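You operate a simulated robot arm through the tools that you are given. There is no shell and no other tool. Be economical: measure what you need, move in short steps, check, and stop when the job is done.

You are at the controls of a simulated robot arm. One attempt, no reset.

## Task
The spinner shows UNEVEN: add the orange glue tube and run it.
Fine: shut the hood, press the green button once and wait till the green lamp is out; leave the dial and the other tubes.
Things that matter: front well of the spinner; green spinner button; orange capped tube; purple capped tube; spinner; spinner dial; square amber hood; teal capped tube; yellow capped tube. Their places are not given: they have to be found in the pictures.

It is judged by the outcome, as a careful person would: the job done as asked, and still so three seconds after it is handed in. It fails if anything else is knocked over, pushed out of place, dropped, spilled or broken.

## Robot
A 6-joint arm with a two-finger parallel gripper, fixed in place. Base frame: the origin is at the foot of the arm, x ahead of it, y to its left, z up; the work surface is at about z = 760. Lengths are in mm, angles in degrees, forces in N, time in s.
With the tool pointing down near the work surface it reaches from about 240 to 640 mm from the base axis. Its first joint turns from -66.0 to 66.0 degrees. Payload 2.7 kg.
The tool frame sits at the grasp point between the pads (the TCP): z along the fingers, y along the line on which they close. The tips reach 23 mm beyond it. Largest opening 94 mm; finger width 38, thickness 10; the body of the gripper, 54 by 96 mm, starts 39 mm behind the TCP.
Orientation is told as [roll, pitch, yaw] about the base's x, y, z axes, in that order, counted from this pose: with the fingers straight down and closing along the base's y, the tool's x points along the base's -x, its y along +y and its z along -z.

## Interface
- The arm moves only by the tool servo_tool. Its argument "steps" is text: rows parted by semicolons, each of 7 numbers parted by spaces: the closure in counts, from 0 (fully open) to 255 (shut), then the shift along the tool's x, y, z in cm, then the turn, a rotation vector about the tool's x, y, z in degrees. In form: gripper tx ty tz ax ay az; .... A call has 1 to 20 rows; each row is the pose to reach, as a shift and turn from the pose commanded when the call began, along the tool's axes at that moment. Rows are played at 5 a second. More than 50 mm and 8.6 degrees between two rows, or a gripper value outside its range, and nothing of the call is played. A pose out of reach is approached as far as the arm can. The call stops where the force on the tool passes 70 N (or 10 N more than at its start, if that is more) or the arm is blocked; 0.2 s more then pass. Each finger travels about 45 mm/s and halts on what it meets, pressing with about 42 N; the grip force reading is that of the motor and also rises with nothing between the fingers. The clock runs only during rows and for 0.2 s after the last one: add rows that repeat a pose to give the fingers time. It gives the time, the measured TCP pose, the force on the tool (base axes), the opening and the grip force at its end, in the units of the frame above (readings bear some noise), with the torque about the TCP (base axes, N m) and any sound that the robot's microphone picked up, and new pictures: "pictures" is both (left out), scene, wrist or none.
- Cameras (640 x 400 px; columns grow to the right, rows downward): "scene" is fixed at [77.4, -430.3, 1413.9]; the picture's right is [0.78, -0.62, 0.00], its down [-0.30, -0.37, -0.88] and it looks along [0.55, 0.69, -0.47] (base axes); focal length 312 px, centre (320, 200). "wrist" rides on the gripper at [87, 16, -74] in the tool frame; the picture's right is [-0.18, 0.98, 0.00], its down [-0.58, -0.11, -0.81] and it looks along [-0.79, -0.15, 0.59] (tool axes); focal length 243 px, centre (320, 200).
- pixel_to_xyz(camera, pixels): for up to 12 pixels [column, row] of the newest picture of that camera ("zoom" is the newest enlarged one), the place [x, y, z] in the base frame of the surface seen there, good to about 2 mm. No time passes.
- enlarge(camera, box): a new picture of the part [left, top, right, bottom] of that camera's present view, enlarged. No time passes.
- sign_off(): hands the job in; it is judged then, once.

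Work in short steps. Measure before you move; look again where a grasp or a placing could have gone wrong, and mend it. You have 80 turns and 200 pictures in all, those below and enlarged ones among them. Open the gripper and draw the arm clear of the work before you hand the job in, unless the task says otherwise; then end with one line.

The tools are called after "Call:" as name(argument=value, ...) on one line, values as JSON. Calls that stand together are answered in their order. servo_tool: Moves the arm, as the interface text tells. Its arguments: {"type":"object","properties":{"steps":{"type":"string"},"pictures":{"type":"string","enum":["both","scene","wrist","none"]}},"required":["steps"]} The other tools are called the same way: pixel_to_xyz (camera, pixels) gives the place of the surface under pixels of a picture; enlarge (camera, box) takes an enlarged picture of a part of a camera's view; sign_off () hands the job in.

At the start:

```text
clock: 0.0
tcp_pos: [318.9, 318.7, 1096.0]
tcp_rot: [0.1, 0.1, 0.1]
force: [0.0, -0.4, -0.6]
ft_torque: [-0.04, 0.02, -0.01]
width: 93.9
grasp_force: 0.1
```

scene: 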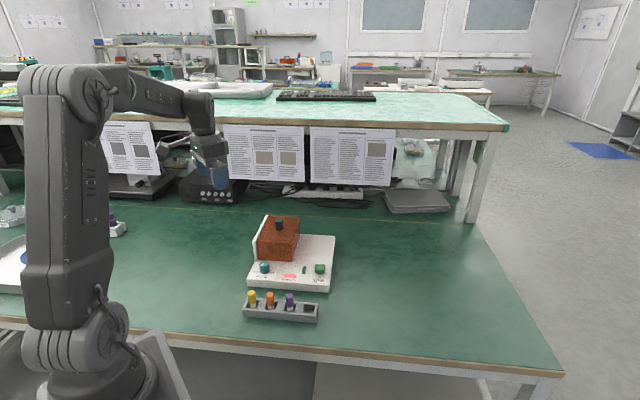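
wrist: 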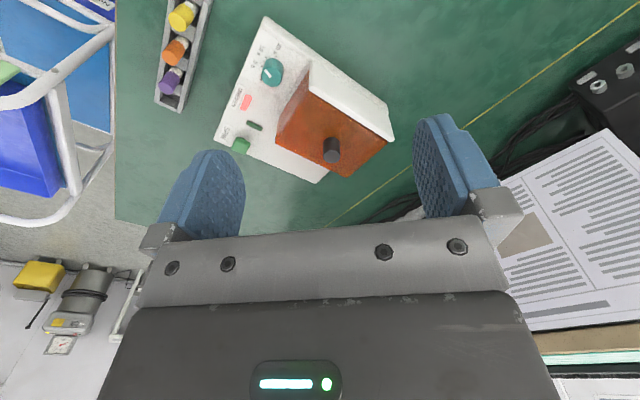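

The scene shows the spinner near (290,260) with an amber hood and the tube rack at (280,305). I'll enlarge both and look closer.

Call:
enlarge(camera="scene", box=[230, 205, 350, 330])

Call:
enlarge(camera="wrist", box=[140, 0, 400, 200])

Call:
pixel_to_xyz(camera="scene", pixels=[[252, 293], [270, 295], [290, 296], [309, 305], [264, 262], [319, 266], [279, 219], [290, 276], [304, 269], [243, 315], [318, 320], [329, 290]])

Call:
pixel_to_xyz(camera="wrist", pixels=[[181, 17], [175, 50], [170, 82], [272, 70], [240, 146], [332, 148], [254, 126], [310, 70], [390, 130], [280, 140], [350, 175], [266, 20]])

```text
3.20 times, centred on (290, 268) of scene
```

zoom: 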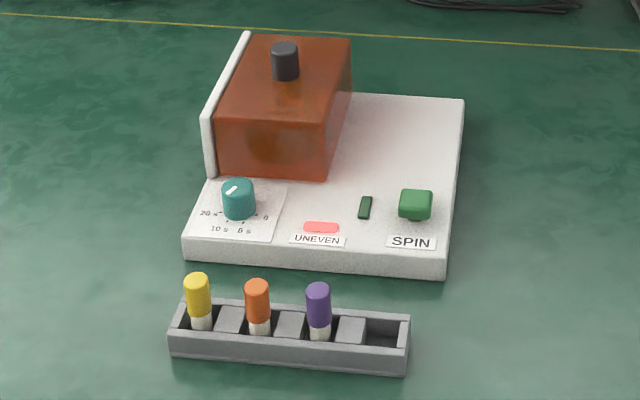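

```text
2.00 times, centred on (270, 100) of wrist
```

zoom: 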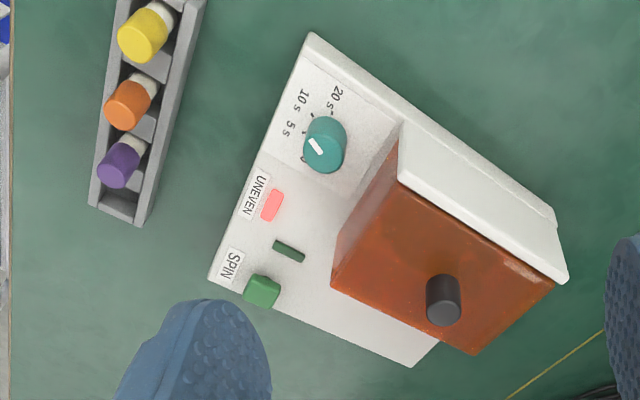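

```text
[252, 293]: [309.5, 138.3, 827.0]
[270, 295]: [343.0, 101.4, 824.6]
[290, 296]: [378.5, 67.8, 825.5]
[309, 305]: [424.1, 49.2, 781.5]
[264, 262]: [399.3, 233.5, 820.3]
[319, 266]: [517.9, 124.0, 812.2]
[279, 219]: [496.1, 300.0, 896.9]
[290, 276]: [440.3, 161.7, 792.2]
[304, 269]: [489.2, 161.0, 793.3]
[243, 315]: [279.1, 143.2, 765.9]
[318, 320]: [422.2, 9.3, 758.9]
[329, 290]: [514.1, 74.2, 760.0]
```

```text
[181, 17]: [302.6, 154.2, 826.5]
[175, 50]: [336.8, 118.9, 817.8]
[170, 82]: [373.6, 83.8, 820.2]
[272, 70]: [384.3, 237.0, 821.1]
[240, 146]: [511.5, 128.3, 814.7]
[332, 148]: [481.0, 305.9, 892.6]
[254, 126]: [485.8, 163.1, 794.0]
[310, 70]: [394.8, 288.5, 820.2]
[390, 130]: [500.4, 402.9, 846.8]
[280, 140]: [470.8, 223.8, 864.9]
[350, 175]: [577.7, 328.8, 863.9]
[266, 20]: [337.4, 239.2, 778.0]
```

The amber hood with its black knob seems to cover the rotor, with a white panel on its left. I'll measure the hood's edges and the base in an enlarged scene view.

Call:
enlarge(camera="scene", box=[240, 205, 340, 300])

Call:
pixel_to_xyz(camera="scene", pixels=[[259, 240], [290, 242], [299, 219], [277, 218], [271, 258], [290, 260], [267, 216], [255, 256], [332, 237], [332, 288], [249, 284], [301, 235]])

Call:
pixel_to_xyz(camera="wrist", pixels=[[302, 85], [278, 138], [330, 173], [410, 140], [387, 138], [302, 90], [270, 18], [224, 138], [322, 181], [312, 62], [388, 105], [340, 90]])

```text
4.21 times, centred on (290, 252) of scene
```

zoom: 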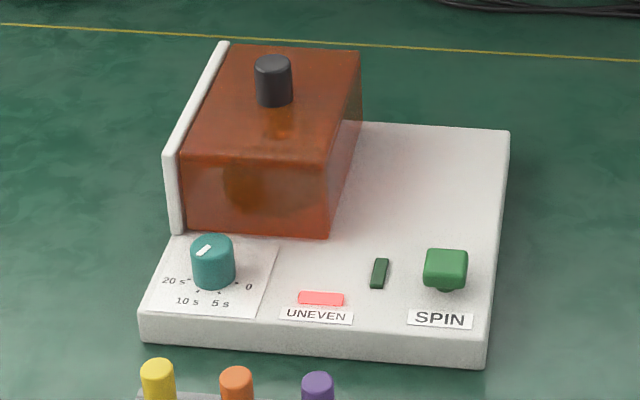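

```text
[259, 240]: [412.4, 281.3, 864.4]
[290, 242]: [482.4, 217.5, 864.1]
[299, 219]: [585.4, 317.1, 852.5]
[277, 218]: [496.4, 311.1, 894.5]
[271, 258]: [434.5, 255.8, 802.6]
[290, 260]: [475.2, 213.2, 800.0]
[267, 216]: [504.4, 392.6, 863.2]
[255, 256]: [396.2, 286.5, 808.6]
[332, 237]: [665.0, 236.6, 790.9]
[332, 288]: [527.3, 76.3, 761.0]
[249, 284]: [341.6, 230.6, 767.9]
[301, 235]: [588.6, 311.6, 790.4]
```

```text
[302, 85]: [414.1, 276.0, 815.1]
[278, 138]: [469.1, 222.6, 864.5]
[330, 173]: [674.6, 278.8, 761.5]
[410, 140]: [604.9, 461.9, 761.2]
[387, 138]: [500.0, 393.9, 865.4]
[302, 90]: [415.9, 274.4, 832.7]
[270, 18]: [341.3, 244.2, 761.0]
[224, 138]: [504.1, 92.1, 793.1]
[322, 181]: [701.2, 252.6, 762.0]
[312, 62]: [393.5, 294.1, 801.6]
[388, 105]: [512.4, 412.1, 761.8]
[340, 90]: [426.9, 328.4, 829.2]
```

Hood: front-left (412,281), front-right (481,216), back-right (585,318), top z≈865, black knob at about (492,303) with top 895. The spinner is yawed about -43°. I'll move above the knob with yaw 46 for a closer look.

Call:
servo_tool(steps="0 -2.5 -0.2 1.5 0 0 -7.7; 0 -5 -0.5 3 0 0 -15.4; 0 -8 -0.8 5 0 0 -23; 0 -11 -1.1 7 0 0 -31; 0 -14 -1.4 8.8 0 0 -38.5; 0 -17.3 -1.6 10 0 0 -46; 0 -17.3 -1.6 10 0 0 -46")

```text
clock: 1.6
tcp_pos: [491.7, 301.3, 994.3]
tcp_rot: [0.1, -0.1, 46.1]
force: [-0.2, -0.3, 0.2]
ft_torque: [0.0, 0.0, 0.01]
width: 94.0
grasp_force: 0.0
```

scene: 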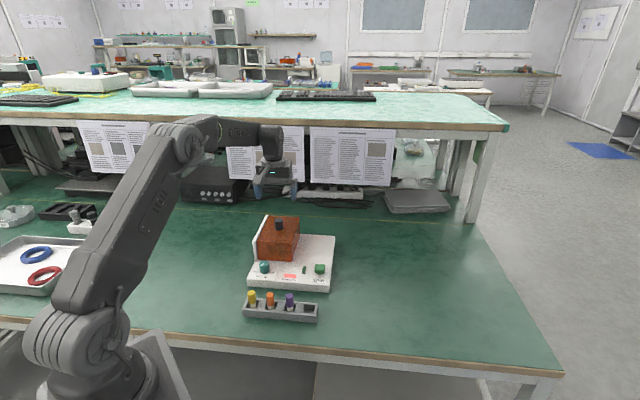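
wrist: 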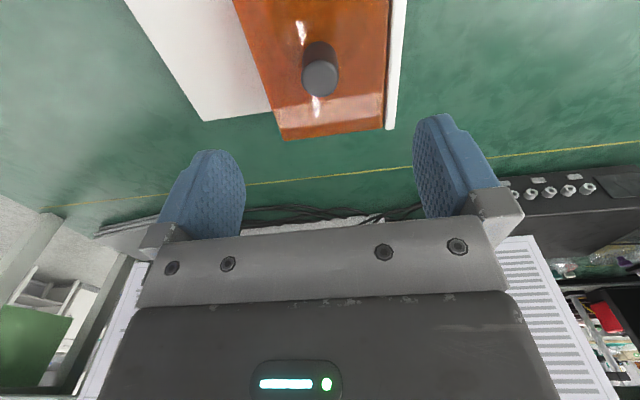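

The wrist view shows the knob at (320,75) and the white strip on the hood's left side. I'll enlarge it and measure.

Call:
enlarge(camera="wrist", box=[180, 0, 440, 160])

Call:
pixel_to_xyz(camera="wrist", pixels=[[320, 77], [308, 75], [335, 75], [285, 135], [383, 127], [238, 5], [386, 5], [397, 5], [390, 128], [205, 118], [272, 112], [320, 45]])

```text
2.46 times, centred on (310, 80) of wrist
```

zoom: 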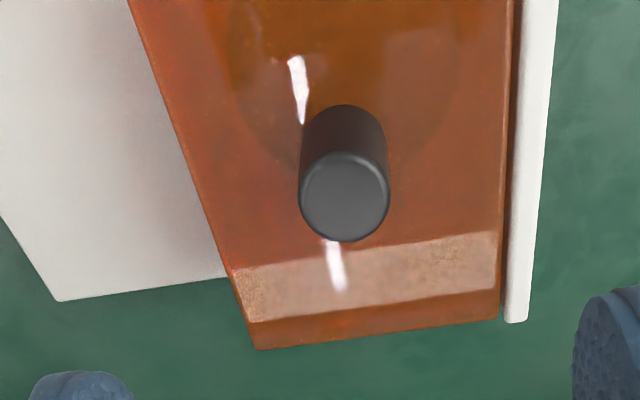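

```text
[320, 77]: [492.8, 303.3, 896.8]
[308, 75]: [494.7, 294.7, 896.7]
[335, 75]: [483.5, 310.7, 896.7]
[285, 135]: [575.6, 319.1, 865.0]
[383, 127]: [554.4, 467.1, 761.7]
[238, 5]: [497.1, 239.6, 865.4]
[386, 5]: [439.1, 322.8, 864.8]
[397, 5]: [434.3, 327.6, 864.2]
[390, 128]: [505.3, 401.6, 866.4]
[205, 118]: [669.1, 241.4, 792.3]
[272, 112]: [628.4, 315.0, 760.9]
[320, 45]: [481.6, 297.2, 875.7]
```

The knob is about Ø21 mm, centre (491,303), z 865–897. I'll lower straight onto it so the fingertips end about 5 mm above the hood top, then close.

Call:
servo_tool(steps="0 -0.08 0.16 3 0 0 0; 0 -0.08 0.16 6 0 0 0; 0 -0.08 0.16 8.5 0 0 0; 0 -0.08 0.16 10 0 0 0; 0 -0.08 0.16 10 0 0 0; 130 -0.08 0.16 10 0 0 0; 255 -0.08 0.16 10 0 0 0; 255 -0.08 0.16 10 0 0 0; 255 -0.08 0.16 10 0 0 0; 255 -0.08 0.16 10 0 0 0; 255 -0.08 0.16 10 0 0 0")

```text
clock: 4.0
tcp_pos: [492.6, 302.4, 895.5]
tcp_rot: [-0.1, -0.3, 46.0]
force: [20.5, -16.8, -4.9]
ft_torque: [0.54, -0.22, -0.05]
width: 27.5
grasp_force: 44.8
```

scene: 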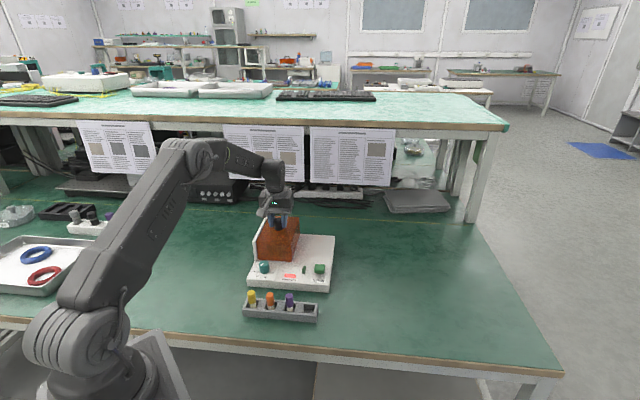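
wrist: 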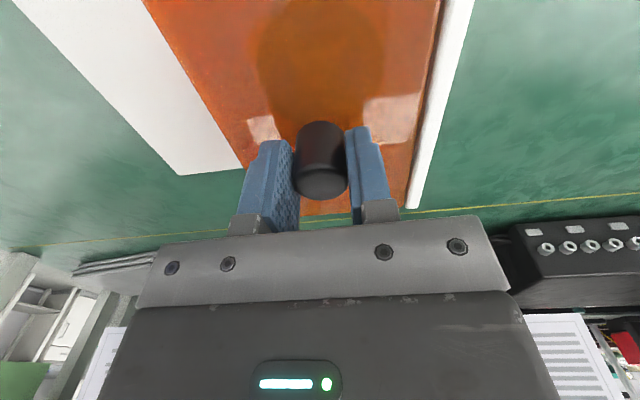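

Side load of about 26 N along the closing line, so the tool isn't centred on the knob. I'll look closely at the finger gaps.

Call:
enlarge(camera="wrist", box=[220, 100, 420, 220])

Call:
servo_tool(steps="255 0 0 0 0 0 0; 255 0 0 0 0 0 0; 255 0 0 0 0 0 0", pictures="none")

```text
3.20 times, centred on (320, 160) of wrist
```

zoom: 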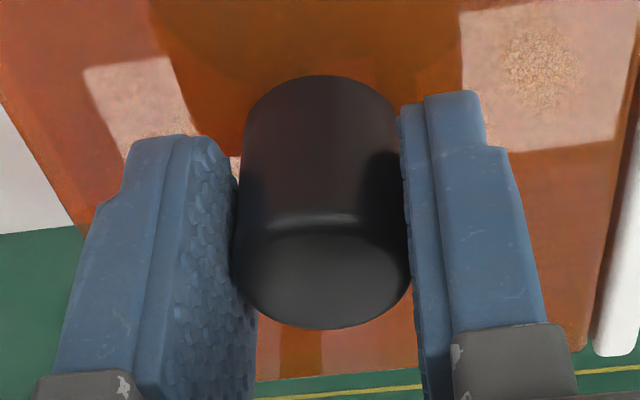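

```text
clock: 4.8
tcp_pos: [492.2, 303.0, 895.5]
tcp_rot: [-0.1, -0.1, 45.9]
force: [22.9, -14.6, -5.1]
ft_torque: [0.66, -0.28, -0.07]
width: 27.4
grasp_force: 44.9
```

The knob (27.4 mm) is gripped, and the side load pushes the tool to +u because the hood is resting against the left panel. I'll test sliding the hood right (tool -y) in small steps.

Call:
servo_tool(steps="255 0 -0.2 0 0 0 0; 255 0 -0.4 0 0 0 0; 255 0 -0.6 0 0 0 0; 255 0 -0.6 0 0 0 0")

```text
clock: 5.8
tcp_pos: [494.6, 301.7, 895.0]
tcp_rot: [0.1, -0.1, 46.1]
force: [-3.8, -1.6, 7.9]
ft_torque: [-0.97, 0.51, 0.11]
width: 27.3
grasp_force: 45.2
```

scene: 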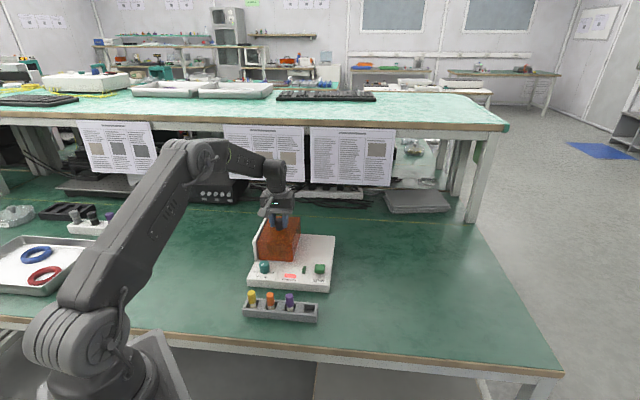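
wrist: 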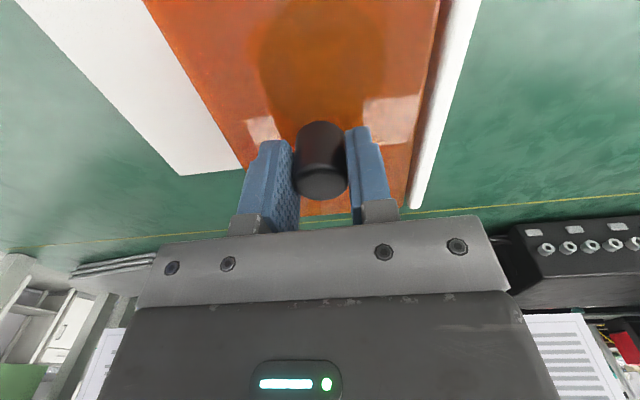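

The hood moved 2.6 mm with little force and the gap to the panel widened. I'll keep sliding right and watch the force.

Call:
servo_tool(steps="255 0 -0.4 0 0 0 0; 255 0 -0.8 0 0 0 0; 255 0 -1.2 0 0 0 0; 255 0 -1.6 0 0 0 0; 255 0 -1.6 0 0 0 0")

```text
clock: 7.0
tcp_pos: [506.7, 287.9, 896.7]
tcp_rot: [-0.1, -0.1, 46.1]
force: [-2.0, -2.8, 7.9]
ft_torque: [-0.94, 0.31, 0.06]
width: 27.7
grasp_force: 44.9
```

scene: 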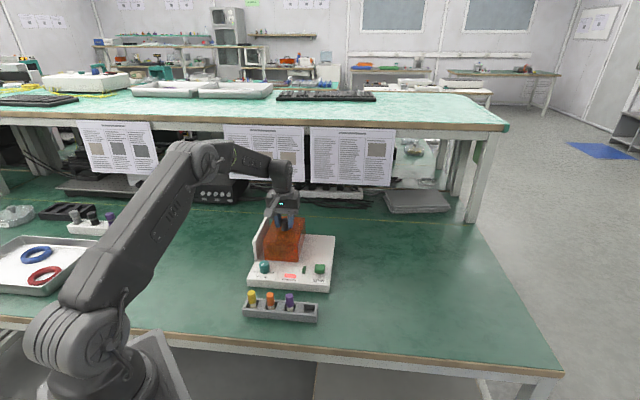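
wrist: 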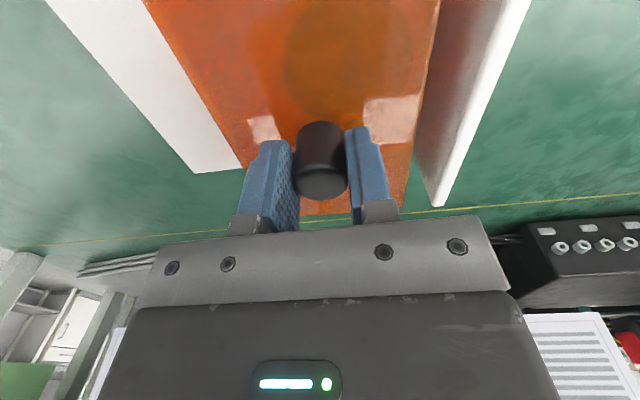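

It slides freely (18 mm so far). I'll continue another 50 mm.

Call:
servo_tool(steps="255 0 -0.8 0 0 0 0; 255 0 -1.6 0 0 0 0; 255 0 -2.4 0 0 0 0; 255 0 -3.2 0 0 0 0; 255 0 -4.0 0 0 0 0; 255 0 -5 0 0 0 0; 255 0 -5 0 0 0 0")

```text
clock: 8.6
tcp_pos: [543.6, 253.2, 895.6]
tcp_rot: [0.1, 0.1, 46.1]
force: [-18.1, -18.5, 7.4]
ft_torque: [-0.15, -0.59, 0.02]
width: 27.8
grasp_force: 45.1
```

scene: 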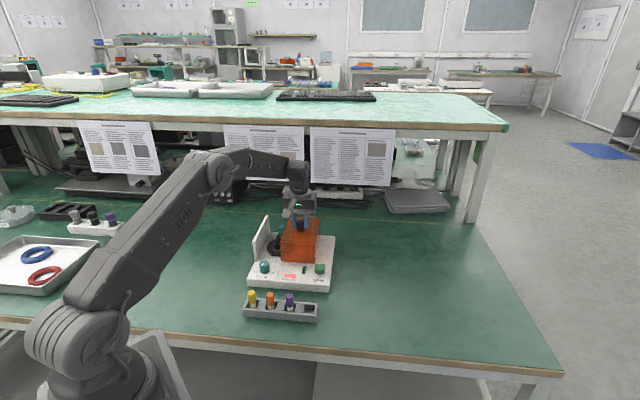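
wrist: 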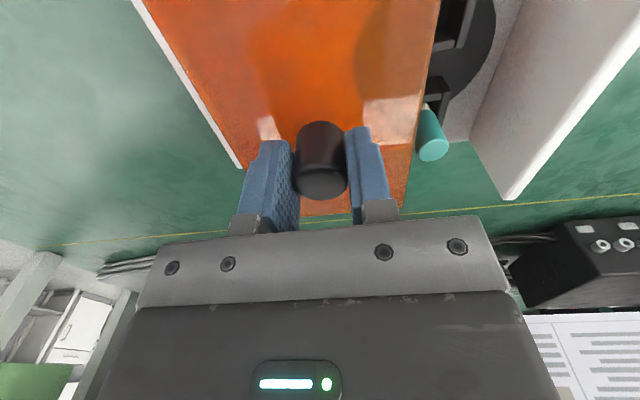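

The rotor with the teal tube at its back is showing. There's a side load of about 26 N toward the front, so I'll bias slightly to the front (+x tool) and go on sliding right.

Call:
servo_tool(steps="255 0.2 0 0 0 0 0; 255 0.25 -0.8 0 0 0 0; 255 0.3 -1.6 0 0 0 0; 255 0.3 -2.4 0 0 0 0; 255 0.3 -2.4 0 0 0 0")

```text
clock: 9.8
tcp_pos: [558.6, 237.6, 896.0]
tcp_rot: [0.1, -0.5, 46.1]
force: [5.3, 6.0, -5.6]
ft_torque: [0.65, -1.25, 0.11]
width: 27.4
grasp_force: 44.8
```

scene: 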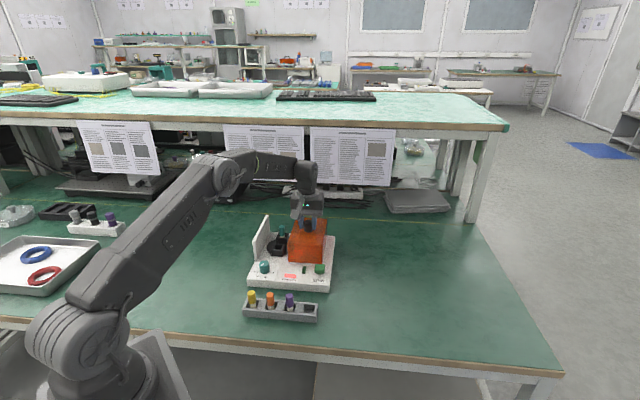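
wrist: 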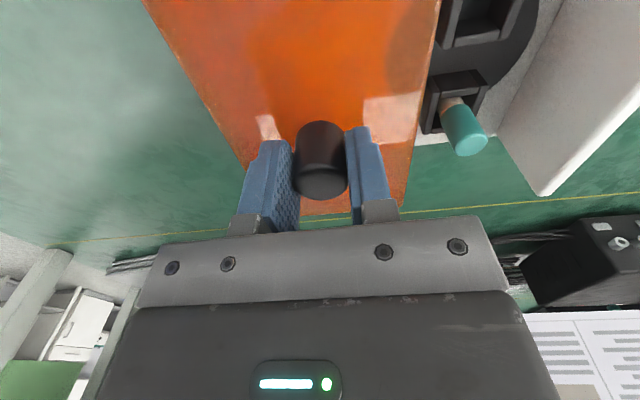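

Slid 93 mm, with the rotor nearly clear. I'll go a little further to feel for the end stop.

Call:
servo_tool(steps="255 -0.1 -0.3 0 0 0 0; 255 -0.1 -0.6 0 0 0 0; 255 -0.1 -1.0 0 0 0 0; 255 -0.1 -1.0 0 0 0 0")

```text
clock: 10.8
tcp_pos: [566.4, 230.2, 896.7]
tcp_rot: [0.0, -0.1, 46.0]
force: [5.9, 6.4, -0.7]
ft_torque: [-0.78, 0.13, -0.14]
width: 27.4
grasp_force: 45.2
```

scene: 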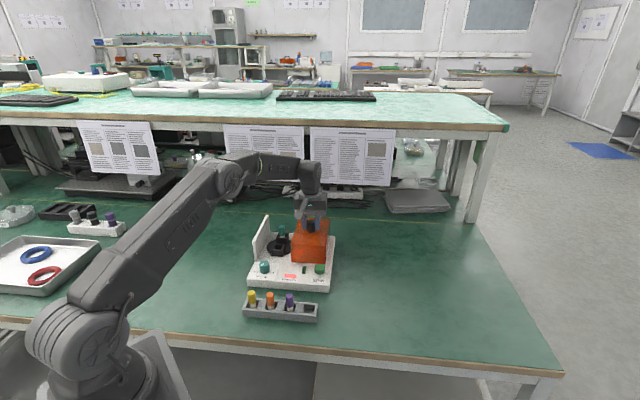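
wrist: 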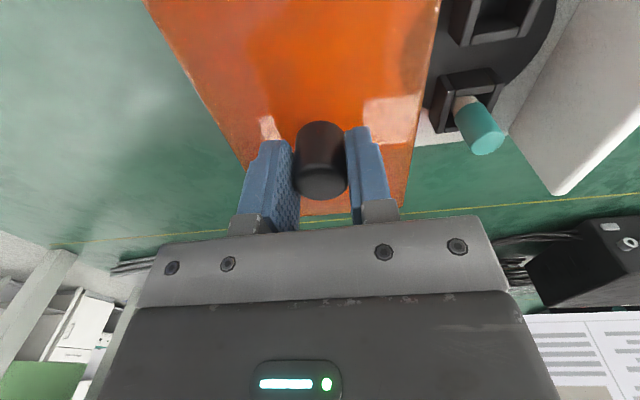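

About 104 mm of travel and the rotor is open. I'll release the knob and rise straight up.

Call:
servo_tool(steps="200 0 0 0 0 0 0; 100 0 0 0 0 0 0; 0 0 0 0 0 0 0; 0 0 0 0 0 0 0; 0 0 0 0 0 0 0; 0 0 0 -3 0 0 0; 0 0 0 -6 0 0 0; 0 1 1.5 -10 0 0 0; 0 4 4 -13 0 0 0; 0 7 6.5 -15 0 0 0; 0 10 8 -17 0 0 0; 0 10 8 -17 0 0 0")

```text
clock: 13.4
tcp_pos: [437.4, 212.9, 1066.6]
tcp_rot: [0.0, 0.0, 46.1]
force: [-0.4, 0.6, 0.5]
ft_torque: [0.01, 0.0, -0.02]
width: 93.8
grasp_force: 0.1
```

scene: 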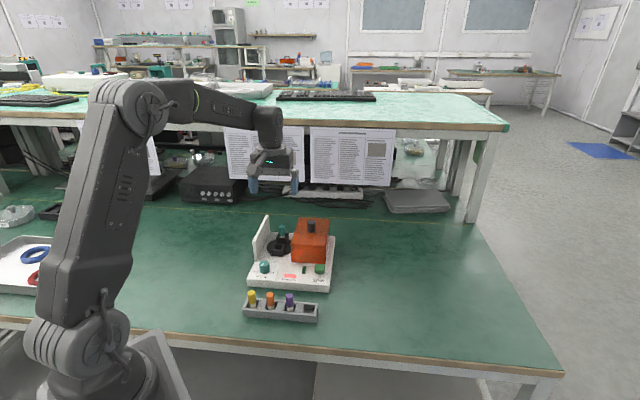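
wrist: 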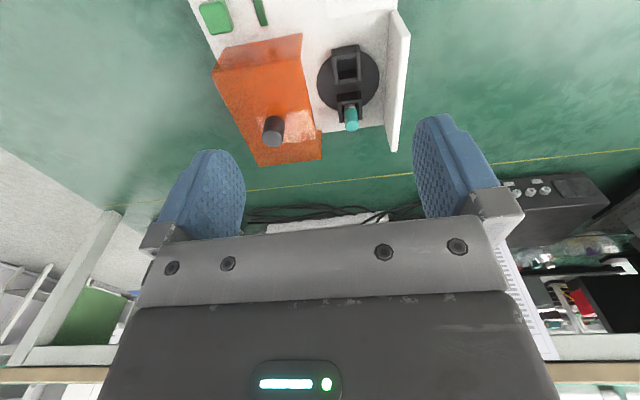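

The rotor shows at wrist (348,80), with the front well at (346,67) and the teal tube at (351,118). I'll enlarge both views for exact geometry.

Call:
enlarge(camera="scene", box=[245, 205, 345, 325])

Call:
enlarge(camera="wrist", box=[290, 20, 420, 150])

Call:
pixel_to_xyz(camera="zoom", pixels=[[227, 122], [268, 118], [230, 175], [272, 172], [247, 150], [225, 135], [300, 250], [250, 240], [195, 230], [305, 300], [260, 280], [290, 210]])

```text
3.33 times, centred on (295, 265) of scene
```

zoom: 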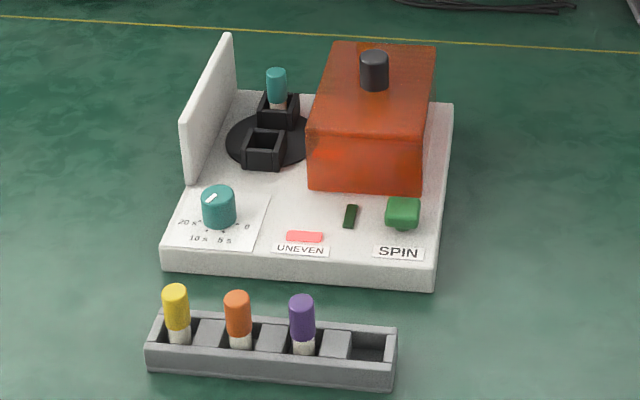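

```text
3.08 times, centred on (355, 85) of wrist
```

zoom: 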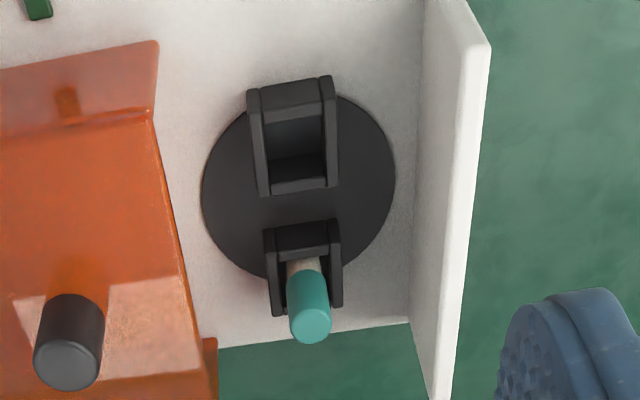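

```text
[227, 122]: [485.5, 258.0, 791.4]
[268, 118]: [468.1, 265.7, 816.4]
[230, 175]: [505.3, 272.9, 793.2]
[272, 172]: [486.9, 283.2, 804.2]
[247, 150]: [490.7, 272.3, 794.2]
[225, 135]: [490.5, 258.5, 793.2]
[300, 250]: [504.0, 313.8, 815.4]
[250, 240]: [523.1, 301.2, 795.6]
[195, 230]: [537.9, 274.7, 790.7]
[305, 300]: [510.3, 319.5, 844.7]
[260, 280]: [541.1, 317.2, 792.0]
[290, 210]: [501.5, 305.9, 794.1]
```

Now I'll measure the front well's rim, the teal tube for height reference, and then the orange tube and rack.

Call:
pixel_to_xyz(camera="zoom", pixels=[[255, 100], [328, 90], [264, 190], [333, 180], [300, 188], [290, 100], [298, 130], [298, 165], [310, 330], [310, 300], [258, 150], [331, 140]])

Call:
enlarge(camera="scene", box=[265, 225, 305, 260])

Call:
pixel_to_xyz(camera="zoom", pixels=[[195, 240], [320, 245], [210, 170], [325, 180], [260, 270], [255, 178], [255, 195], [280, 300], [210, 215], [310, 215], [190, 300], [285, 70]])

```text
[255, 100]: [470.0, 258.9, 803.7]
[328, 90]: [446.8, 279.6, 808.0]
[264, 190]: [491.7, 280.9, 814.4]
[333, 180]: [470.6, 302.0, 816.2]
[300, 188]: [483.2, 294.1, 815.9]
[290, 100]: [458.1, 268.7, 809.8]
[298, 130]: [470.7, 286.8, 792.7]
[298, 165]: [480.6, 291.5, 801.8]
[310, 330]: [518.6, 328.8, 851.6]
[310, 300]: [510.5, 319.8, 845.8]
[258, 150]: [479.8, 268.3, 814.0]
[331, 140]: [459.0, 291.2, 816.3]
```

```text
11.43 times, centred on (285, 242) of scene
```

zoom: 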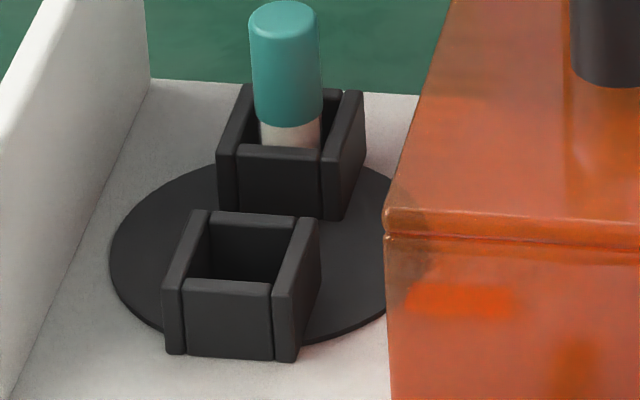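

```text
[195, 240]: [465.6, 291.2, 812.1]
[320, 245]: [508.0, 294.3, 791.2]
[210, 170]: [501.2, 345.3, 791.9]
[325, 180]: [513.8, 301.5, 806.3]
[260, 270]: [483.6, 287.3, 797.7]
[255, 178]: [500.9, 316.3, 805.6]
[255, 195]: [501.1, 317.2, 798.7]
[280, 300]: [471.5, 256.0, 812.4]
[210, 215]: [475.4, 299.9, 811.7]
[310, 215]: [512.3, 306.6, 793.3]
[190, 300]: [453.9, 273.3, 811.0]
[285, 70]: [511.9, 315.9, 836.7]
```

Front well centre ≈ (470.3, 280.5), rim z 816, floor ≈ 794; teal top ≈ 853, so a seated tube rises ~58 from the floor. I'll go above the orange tube at yaw -44 (closing across the rack) to measure it.

Call:
servo_tool(steps="0 1.3 0 0 0 0 8.2; 0 2.6 -0.1 0 0 0 16.4; 0 3.9 -0.2 0.5 0 0 24.6; 0 5.2 -0.3 1 0 0 32.8; 0 6.5 -0.4 2 0 0 41; 0 7.8 -0.4 3 0 0 49.2; 0 9.1 -0.5 4.5 0 0 57.4; 0 10.4 -0.6 6.5 0 0 65.6; 0 11.7 -0.7 8.5 0 0 73.8; 0 13 -0.7 10.6 0 0 82; 0 14.3 -0.75 12.6 0 0 90; 0 14.3 -0.75 12.6 0 0 90")

```text
clock: 16.0
tcp_pos: [345.2, 103.8, 940.8]
tcp_rot: [0.1, 0.1, -44.1]
force: [0.1, -0.3, 0.2]
ft_torque: [0.03, 0.01, 0.01]
width: 93.9
grasp_force: 0.1
```

scene: 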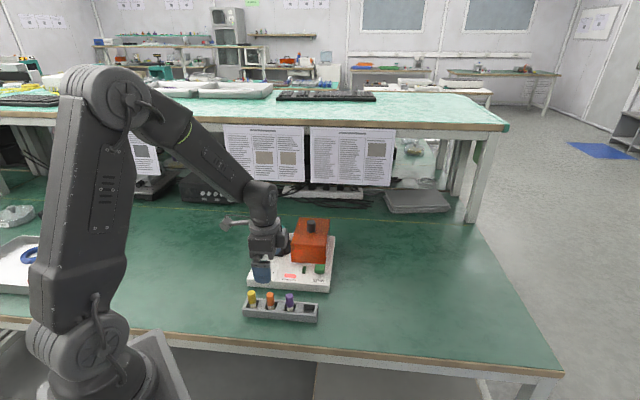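
wrist: 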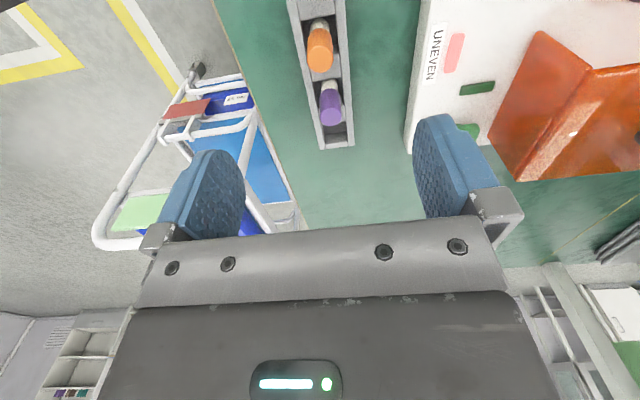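

The orange tube is at wrist (320,48). I'll measure its edges and the rack rim.

Call:
enlarge(camera="wrist", box=[270, 0, 380, 80])

Call:
pixel_to_xyz(camera="wrist", pixels=[[320, 65], [310, 50], [331, 50], [320, 40], [318, 24], [295, 45], [346, 40], [332, 115], [332, 100], [320, 74], [302, 70], [308, 60]])

```text
5.00 times, centred on (325, 40) of wrist
```

zoom: 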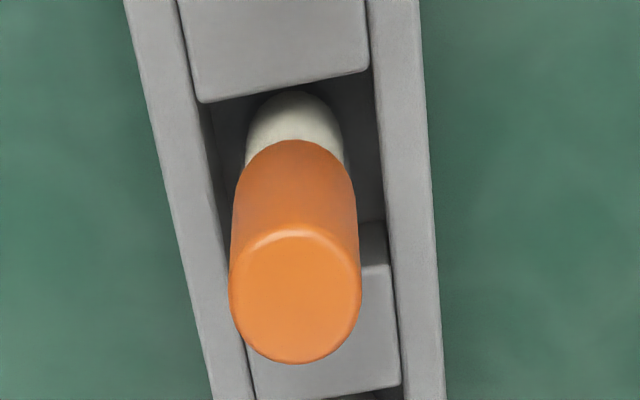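

```text
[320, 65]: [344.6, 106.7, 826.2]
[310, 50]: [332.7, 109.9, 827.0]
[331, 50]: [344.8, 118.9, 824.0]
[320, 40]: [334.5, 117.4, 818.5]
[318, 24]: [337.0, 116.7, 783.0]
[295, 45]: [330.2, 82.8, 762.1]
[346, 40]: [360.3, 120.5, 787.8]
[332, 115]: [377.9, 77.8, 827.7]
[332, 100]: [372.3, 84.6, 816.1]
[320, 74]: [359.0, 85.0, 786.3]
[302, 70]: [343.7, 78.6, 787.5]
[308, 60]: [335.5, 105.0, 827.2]
```

Call:
pixel_to_xyz(camera="wrist", pixels=[[320, 59.4], [310, 59.4], [330, 59.4], [320, 51], [320, 69], [316, 59.4], [324, 59.4], [314, 30], [323, 30]])

```text
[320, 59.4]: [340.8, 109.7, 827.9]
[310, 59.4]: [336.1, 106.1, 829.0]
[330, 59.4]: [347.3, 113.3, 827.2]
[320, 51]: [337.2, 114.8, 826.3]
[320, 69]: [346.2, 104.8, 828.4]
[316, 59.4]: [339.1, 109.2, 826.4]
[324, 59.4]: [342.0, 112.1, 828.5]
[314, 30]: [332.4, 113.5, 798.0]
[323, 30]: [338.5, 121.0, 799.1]
```

Orange cap: centre (341.5,109.7), top 827.5; rack rim 787. I'll descend with a moderate opening to TCP z≈816.

Call:
servo_tool(steps="90 0.68 0.17 0 0 0 0; 90 0.68 0.17 3.5 0 0 0; 90 0.68 0.17 7 0 0 0; 90 0.68 0.17 10 0 0 0; 90 0.68 0.17 12.45 0 0 0; 90 0.68 0.17 12.45 0 0 0")

```text
clock: 17.4
tcp_pos: [341.8, 111.5, 814.7]
tcp_rot: [0.1, 0.1, -43.9]
force: [-0.4, 0.3, 0.1]
ft_torque: [-0.01, 0.02, -0.02]
width: 61.0
grasp_force: 0.1
```

scene: 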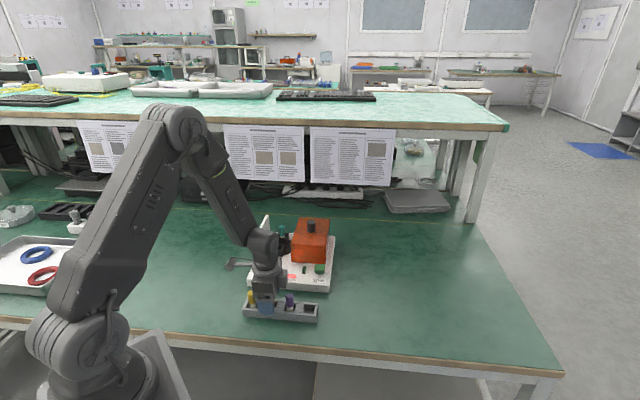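
wrist: 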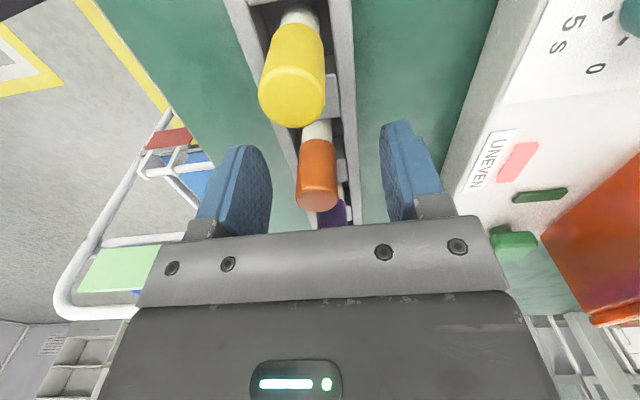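

The orange cap is centred between the fingers. I'll close on it.

Call:
servo_tool(steps="150 0 0 0 0 0 0; 200 0 0 0 0 0 0; 255 0 0 0 0 0 0; 255 0 0 0 0 0 0; 255 0 0 0 0 0 0; 255 0 0 0 0 0 0")

```text
clock: 18.8
tcp_pos: [342.7, 111.6, 816.8]
tcp_rot: [0.1, 0.1, -43.9]
force: [0.3, -0.9, 0.2]
ft_torque: [0.05, 0.01, 0.03]
width: 18.7
grasp_force: 42.4
```

scene: 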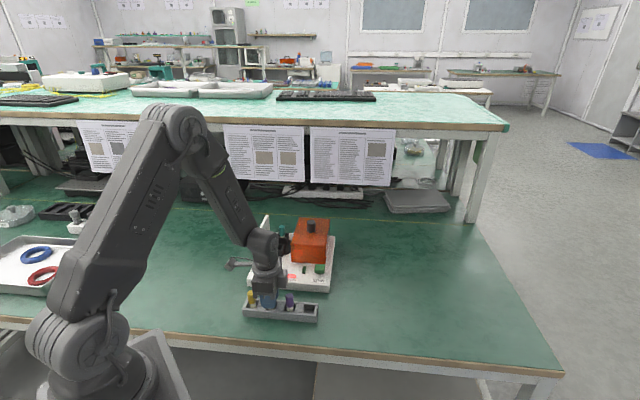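
wrist: 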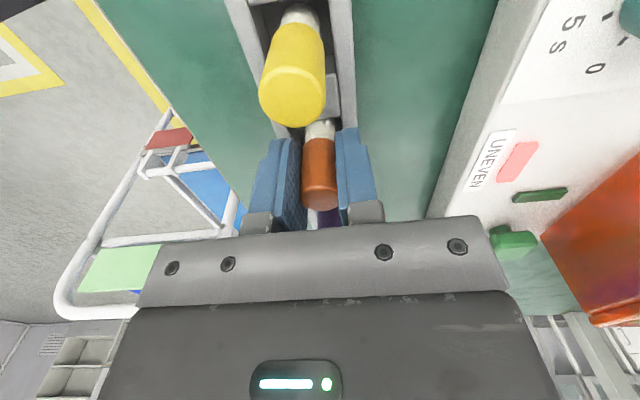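

Gripped at 18.7 mm. I'll lift straight up.

Call:
servo_tool(steps="255 0 0 -2 0 0 0; 255 0 0 -4 0 0 0; 255 0 0 -7 0 0 0; 255 0 0 -10 0 0 0; 255 0 0 -13 0 0 0; 255 0 0 -13 0 0 0")

```text
clock: 20.2
tcp_pos: [342.2, 109.9, 947.1]
tcp_rot: [0.0, 0.0, -43.9]
force: [-0.3, -0.2, -0.8]
ft_torque: [0.03, -0.01, 0.0]
width: 18.4
grasp_force: 42.1
```

scene: 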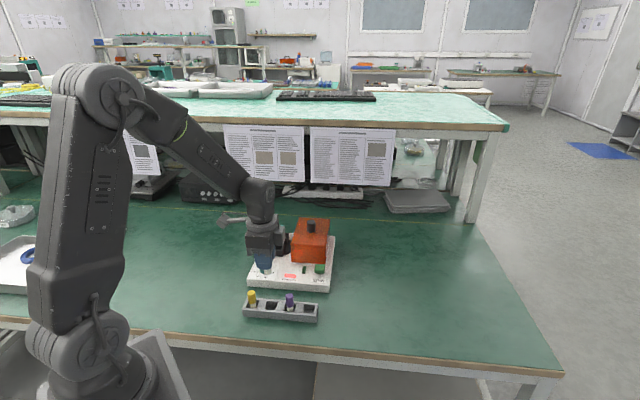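
wrist: 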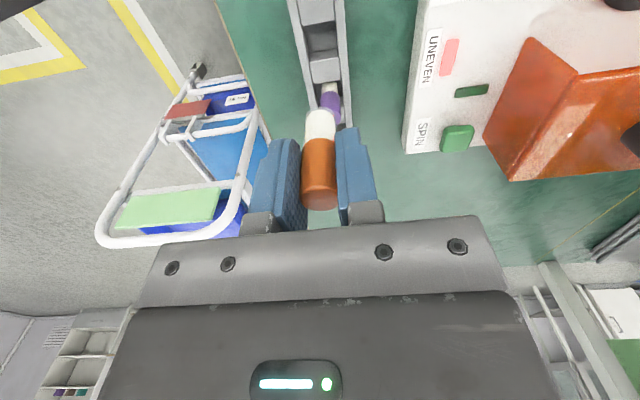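

The tube is held. I'll carry it at height to above the front well.

Call:
servo_tool(steps="255 0.4 3.5 0 0 0 0; 255 0.9 7 0 0 0 0; 255 1.3 10.6 0 0 0 0; 255 1.8 14.1 0 0 0 0; 255 2.2 17.6 0 0 0 0; 255 2.65 21.17 0 0 0 0; 255 2.65 21.17 0 0 0 0; 255 2.65 21.17 3 0 0 0; 255 2.65 21.17 3 0 0 0")

```text
clock: 22.2
tcp_pos: [470.6, 280.2, 917.0]
tcp_rot: [0.1, 0.1, -44.0]
force: [0.2, 0.2, -0.2]
ft_torque: [-0.01, 0.0, 0.01]
width: 18.5
grasp_force: 41.9
```

scene: 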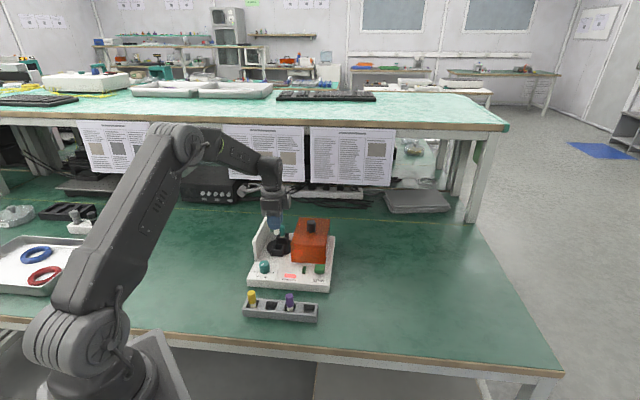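
wrist: 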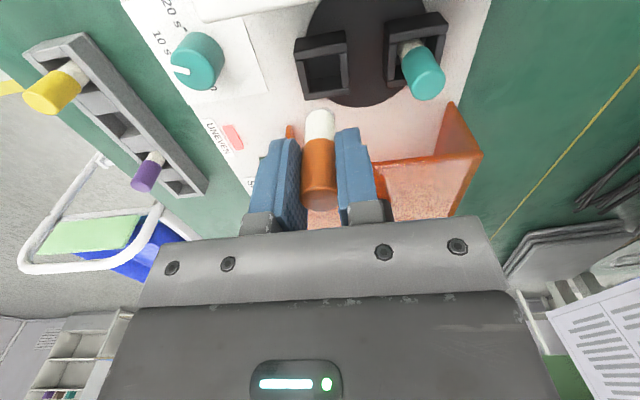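

The front well shows unobstructed at wrist (323,65). I'll measure its rim precisely.

Call:
enlarge(camera="wrist", box=[270, 10, 380, 120])

Call:
pixel_to_xyz(camera="wrist", pixels=[[304, 65], [342, 60], [320, 37], [326, 92], [309, 92], [299, 41], [344, 34], [344, 88], [422, 80], [393, 55], [441, 45], [415, 22]])

```text
3.64 times, centred on (325, 65) of wrist
```

zoom: 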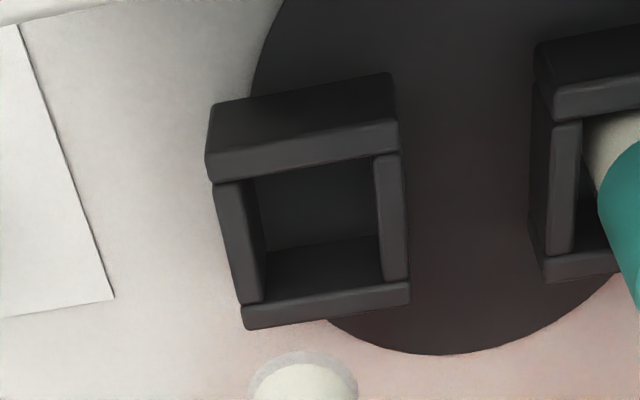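

```text
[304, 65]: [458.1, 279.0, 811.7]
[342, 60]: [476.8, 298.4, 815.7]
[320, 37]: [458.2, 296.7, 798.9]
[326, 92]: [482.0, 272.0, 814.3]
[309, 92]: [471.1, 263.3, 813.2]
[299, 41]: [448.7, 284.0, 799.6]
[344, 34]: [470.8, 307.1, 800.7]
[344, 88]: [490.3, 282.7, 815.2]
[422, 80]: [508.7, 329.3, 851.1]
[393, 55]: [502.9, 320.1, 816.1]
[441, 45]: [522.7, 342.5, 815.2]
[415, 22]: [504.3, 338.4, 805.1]
```

Call:
pixel_to_xyz(camera="zoom", pixels=[[232, 240], [391, 218], [302, 153], [327, 305], [208, 157], [398, 125], [247, 326], [409, 300], [305, 150], [325, 300], [318, 260]])

```text
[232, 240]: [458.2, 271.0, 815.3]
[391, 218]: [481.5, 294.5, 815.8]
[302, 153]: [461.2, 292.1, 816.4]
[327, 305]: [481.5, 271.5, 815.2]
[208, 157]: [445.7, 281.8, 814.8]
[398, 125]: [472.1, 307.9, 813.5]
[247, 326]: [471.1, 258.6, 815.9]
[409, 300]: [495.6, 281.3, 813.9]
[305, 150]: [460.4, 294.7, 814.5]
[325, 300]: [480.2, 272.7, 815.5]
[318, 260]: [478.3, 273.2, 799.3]
```

Well centre ≈ (471.0, 282.3), rim 815, inside about 26 mm. I'll correct by 2 mm and lower to z≈848.

Call:
servo_tool(steps="255 0.1 0.17 0 0 0 0; 255 0.1 0.17 2.5 0 0 0; 255 0.1 0.17 4.5 0 0 0; 255 0.1 0.17 6 0 0 0; 255 0.1 0.17 6.9 0 0 0; 255 0.1 0.17 6.9 0 0 0")

Call:
enlarge(camera="scene", box=[255, 205, 315, 265])

```text
clock: 23.6
tcp_pos: [470.2, 282.7, 846.3]
tcp_rot: [0.0, 0.0, -44.0]
force: [-0.6, 1.0, -0.2]
ft_torque: [-0.04, 0.03, -0.01]
width: 18.5
grasp_force: 42.2
```

scene: 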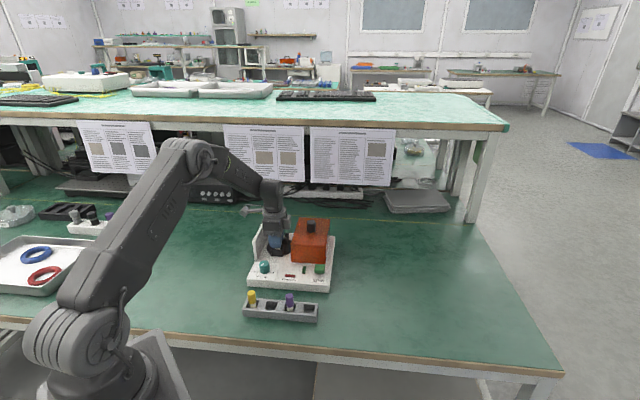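
wrist: 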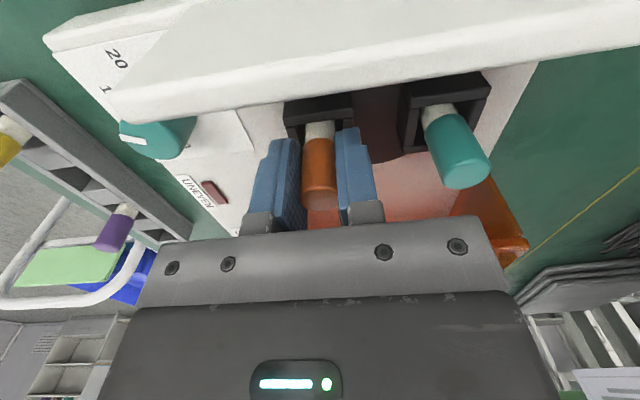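

```text
6.67 times, centred on (285, 235) of scene
```

zoom: 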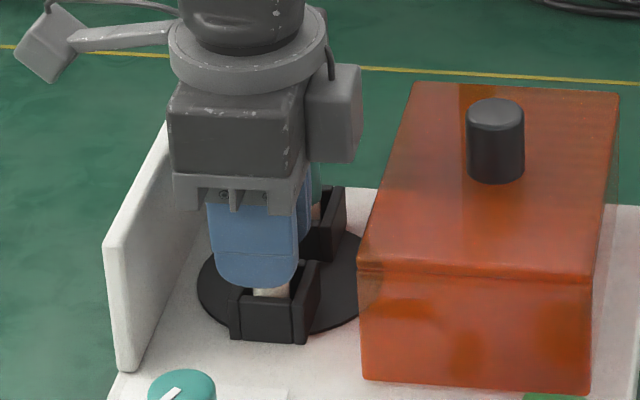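

The tube is inside the well and the UNEVEN lamp has gone dark. I'll lower in 1 mm steps, feeling for the floor.

Call:
servo_tool(steps="255 0 0 0.1 0 0 0; 255 0 0 0.2 0 0 0; 255 0 0 0.3 0 0 0; 255 0 0 0.3 0 0 0", pictures="none")

```text
clock: 24.6
tcp_pos: [470.8, 281.9, 843.4]
tcp_rot: [0.1, 0.1, -43.9]
force: [-0.8, -0.2, -0.3]
ft_torque: [0.0, 0.02, -0.01]
width: 18.9
grasp_force: 42.4
```

Call:
servo_tool(steps="255 0 0 0.1 0 0 0; 255 0 0 0.2 0 0 0; 255 0 0 0.2 0 0 0", pictures="none")

```text
clock: 25.4
tcp_pos: [470.2, 283.1, 841.7]
tcp_rot: [0.1, 0.1, -43.8]
force: [0.6, 0.0, 0.4]
ft_torque: [0.02, -0.01, -0.03]
width: 18.7
grasp_force: 42.0
```

Still no contact. I'll take one more millimetre and a half, with the tips staying just above the rim (815).

Call:
servo_tool(steps="255 0 0 0.1 0 0 0; 255 0 0 0.15 0 0 0; 255 0 0 0.15 0 0 0")

Call:
enlarge(camera="scene", box=[260, 225, 310, 265])

```text
clock: 26.2
tcp_pos: [469.8, 282.4, 841.1]
tcp_rot: [0.1, 0.2, -43.9]
force: [-0.9, -0.7, 2.4]
ft_torque: [-0.05, -0.02, 0.0]
width: 18.4
grasp_force: 42.0
```

scene: 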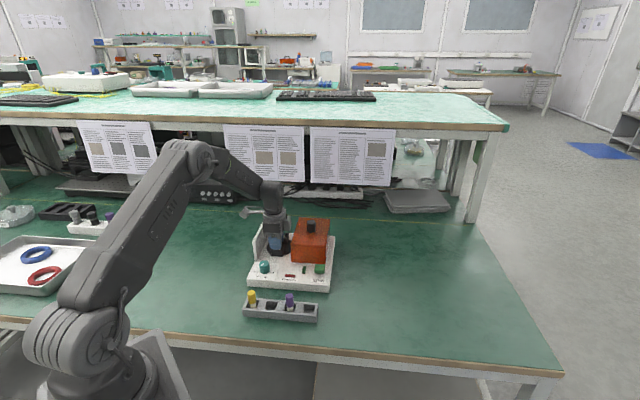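
wrist: 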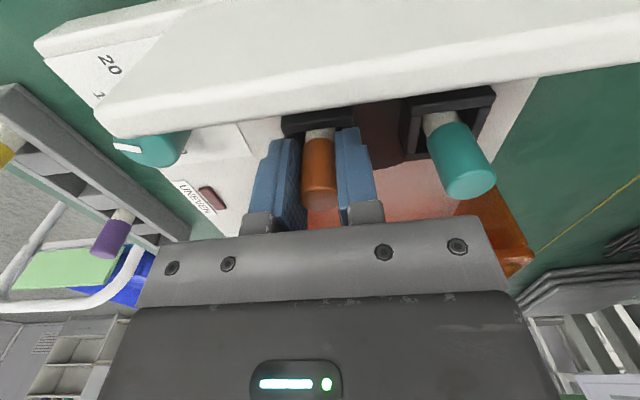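

```text
10.00 times, centred on (285, 245) of scene
```

zoom: 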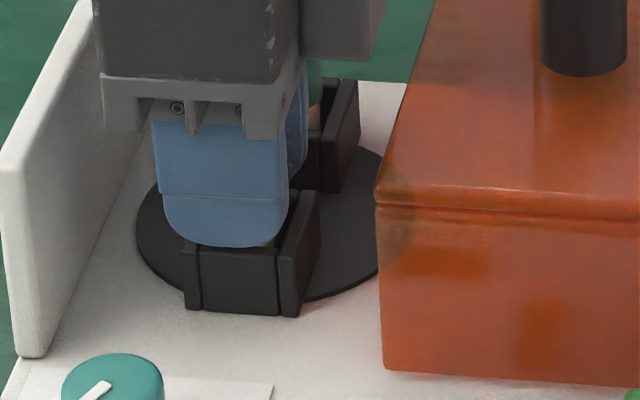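

A light 2.4 N contact means it's on the floor. I'll open gently and only partway (the teal tube is behind), then rise straight up.

Call:
servo_tool(steps="190 0 0 0 0 0 0; 170 0 0 0 0 0 0; 150 0 0 0 0 0 0; 140 0 0 0 0 0 0; 140 0 0 -1 0 0 0; 140 0 0 -3 0 0 0; 140 0 0 -6 0 0 0; 140 0 0 -10 0 0 0; 140 0 0 -13 0 0 0; 140 0 0 -13 0 0 0")

Call:
enlarge(camera="scene", box=[245, 205, 345, 325])

```text
clock: 28.4
tcp_pos: [470.1, 284.0, 970.4]
tcp_rot: [0.1, 0.1, -43.9]
force: [0.0, -0.1, 0.3]
ft_torque: [0.0, 0.01, 0.01]
width: 42.2
grasp_force: 0.1
```

scene: 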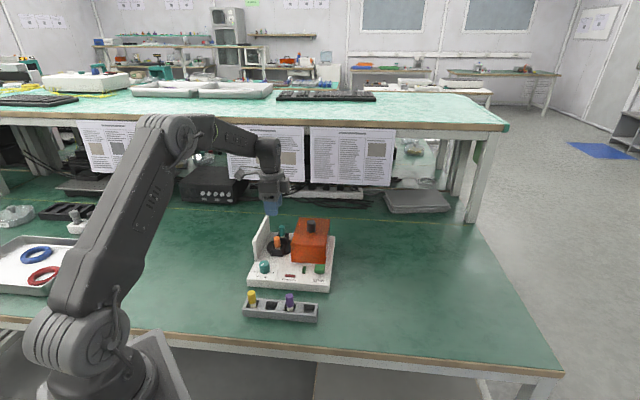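
wrist: 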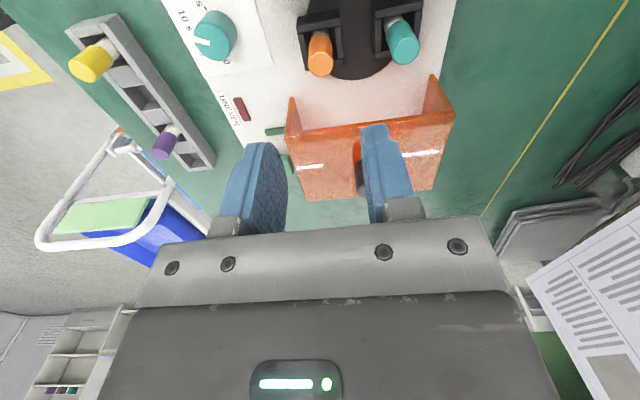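

```text
3.33 times, centred on (295, 265) of scene
```

zoom: 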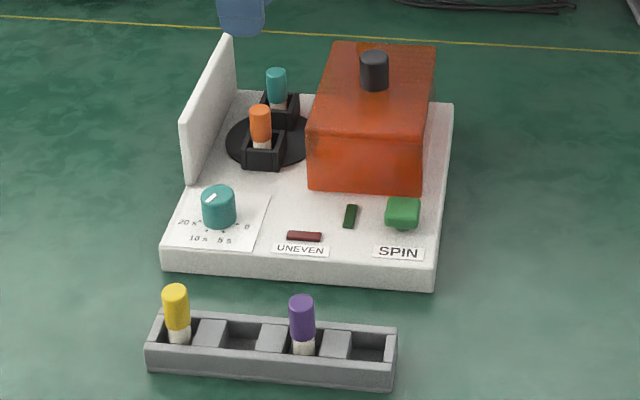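

The orange tube is seated and UNEVEN is out. I'll locate the knob again before gripping it.

Call:
pixel_to_xyz(camera="zoom", pixels=[[374, 58], [374, 75], [362, 62], [386, 62], [374, 88], [312, 128], [424, 137]])

```text
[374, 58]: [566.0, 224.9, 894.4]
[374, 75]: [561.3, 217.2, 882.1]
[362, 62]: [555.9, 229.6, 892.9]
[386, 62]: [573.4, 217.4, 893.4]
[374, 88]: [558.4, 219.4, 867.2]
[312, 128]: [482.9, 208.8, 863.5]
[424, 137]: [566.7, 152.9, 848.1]
```

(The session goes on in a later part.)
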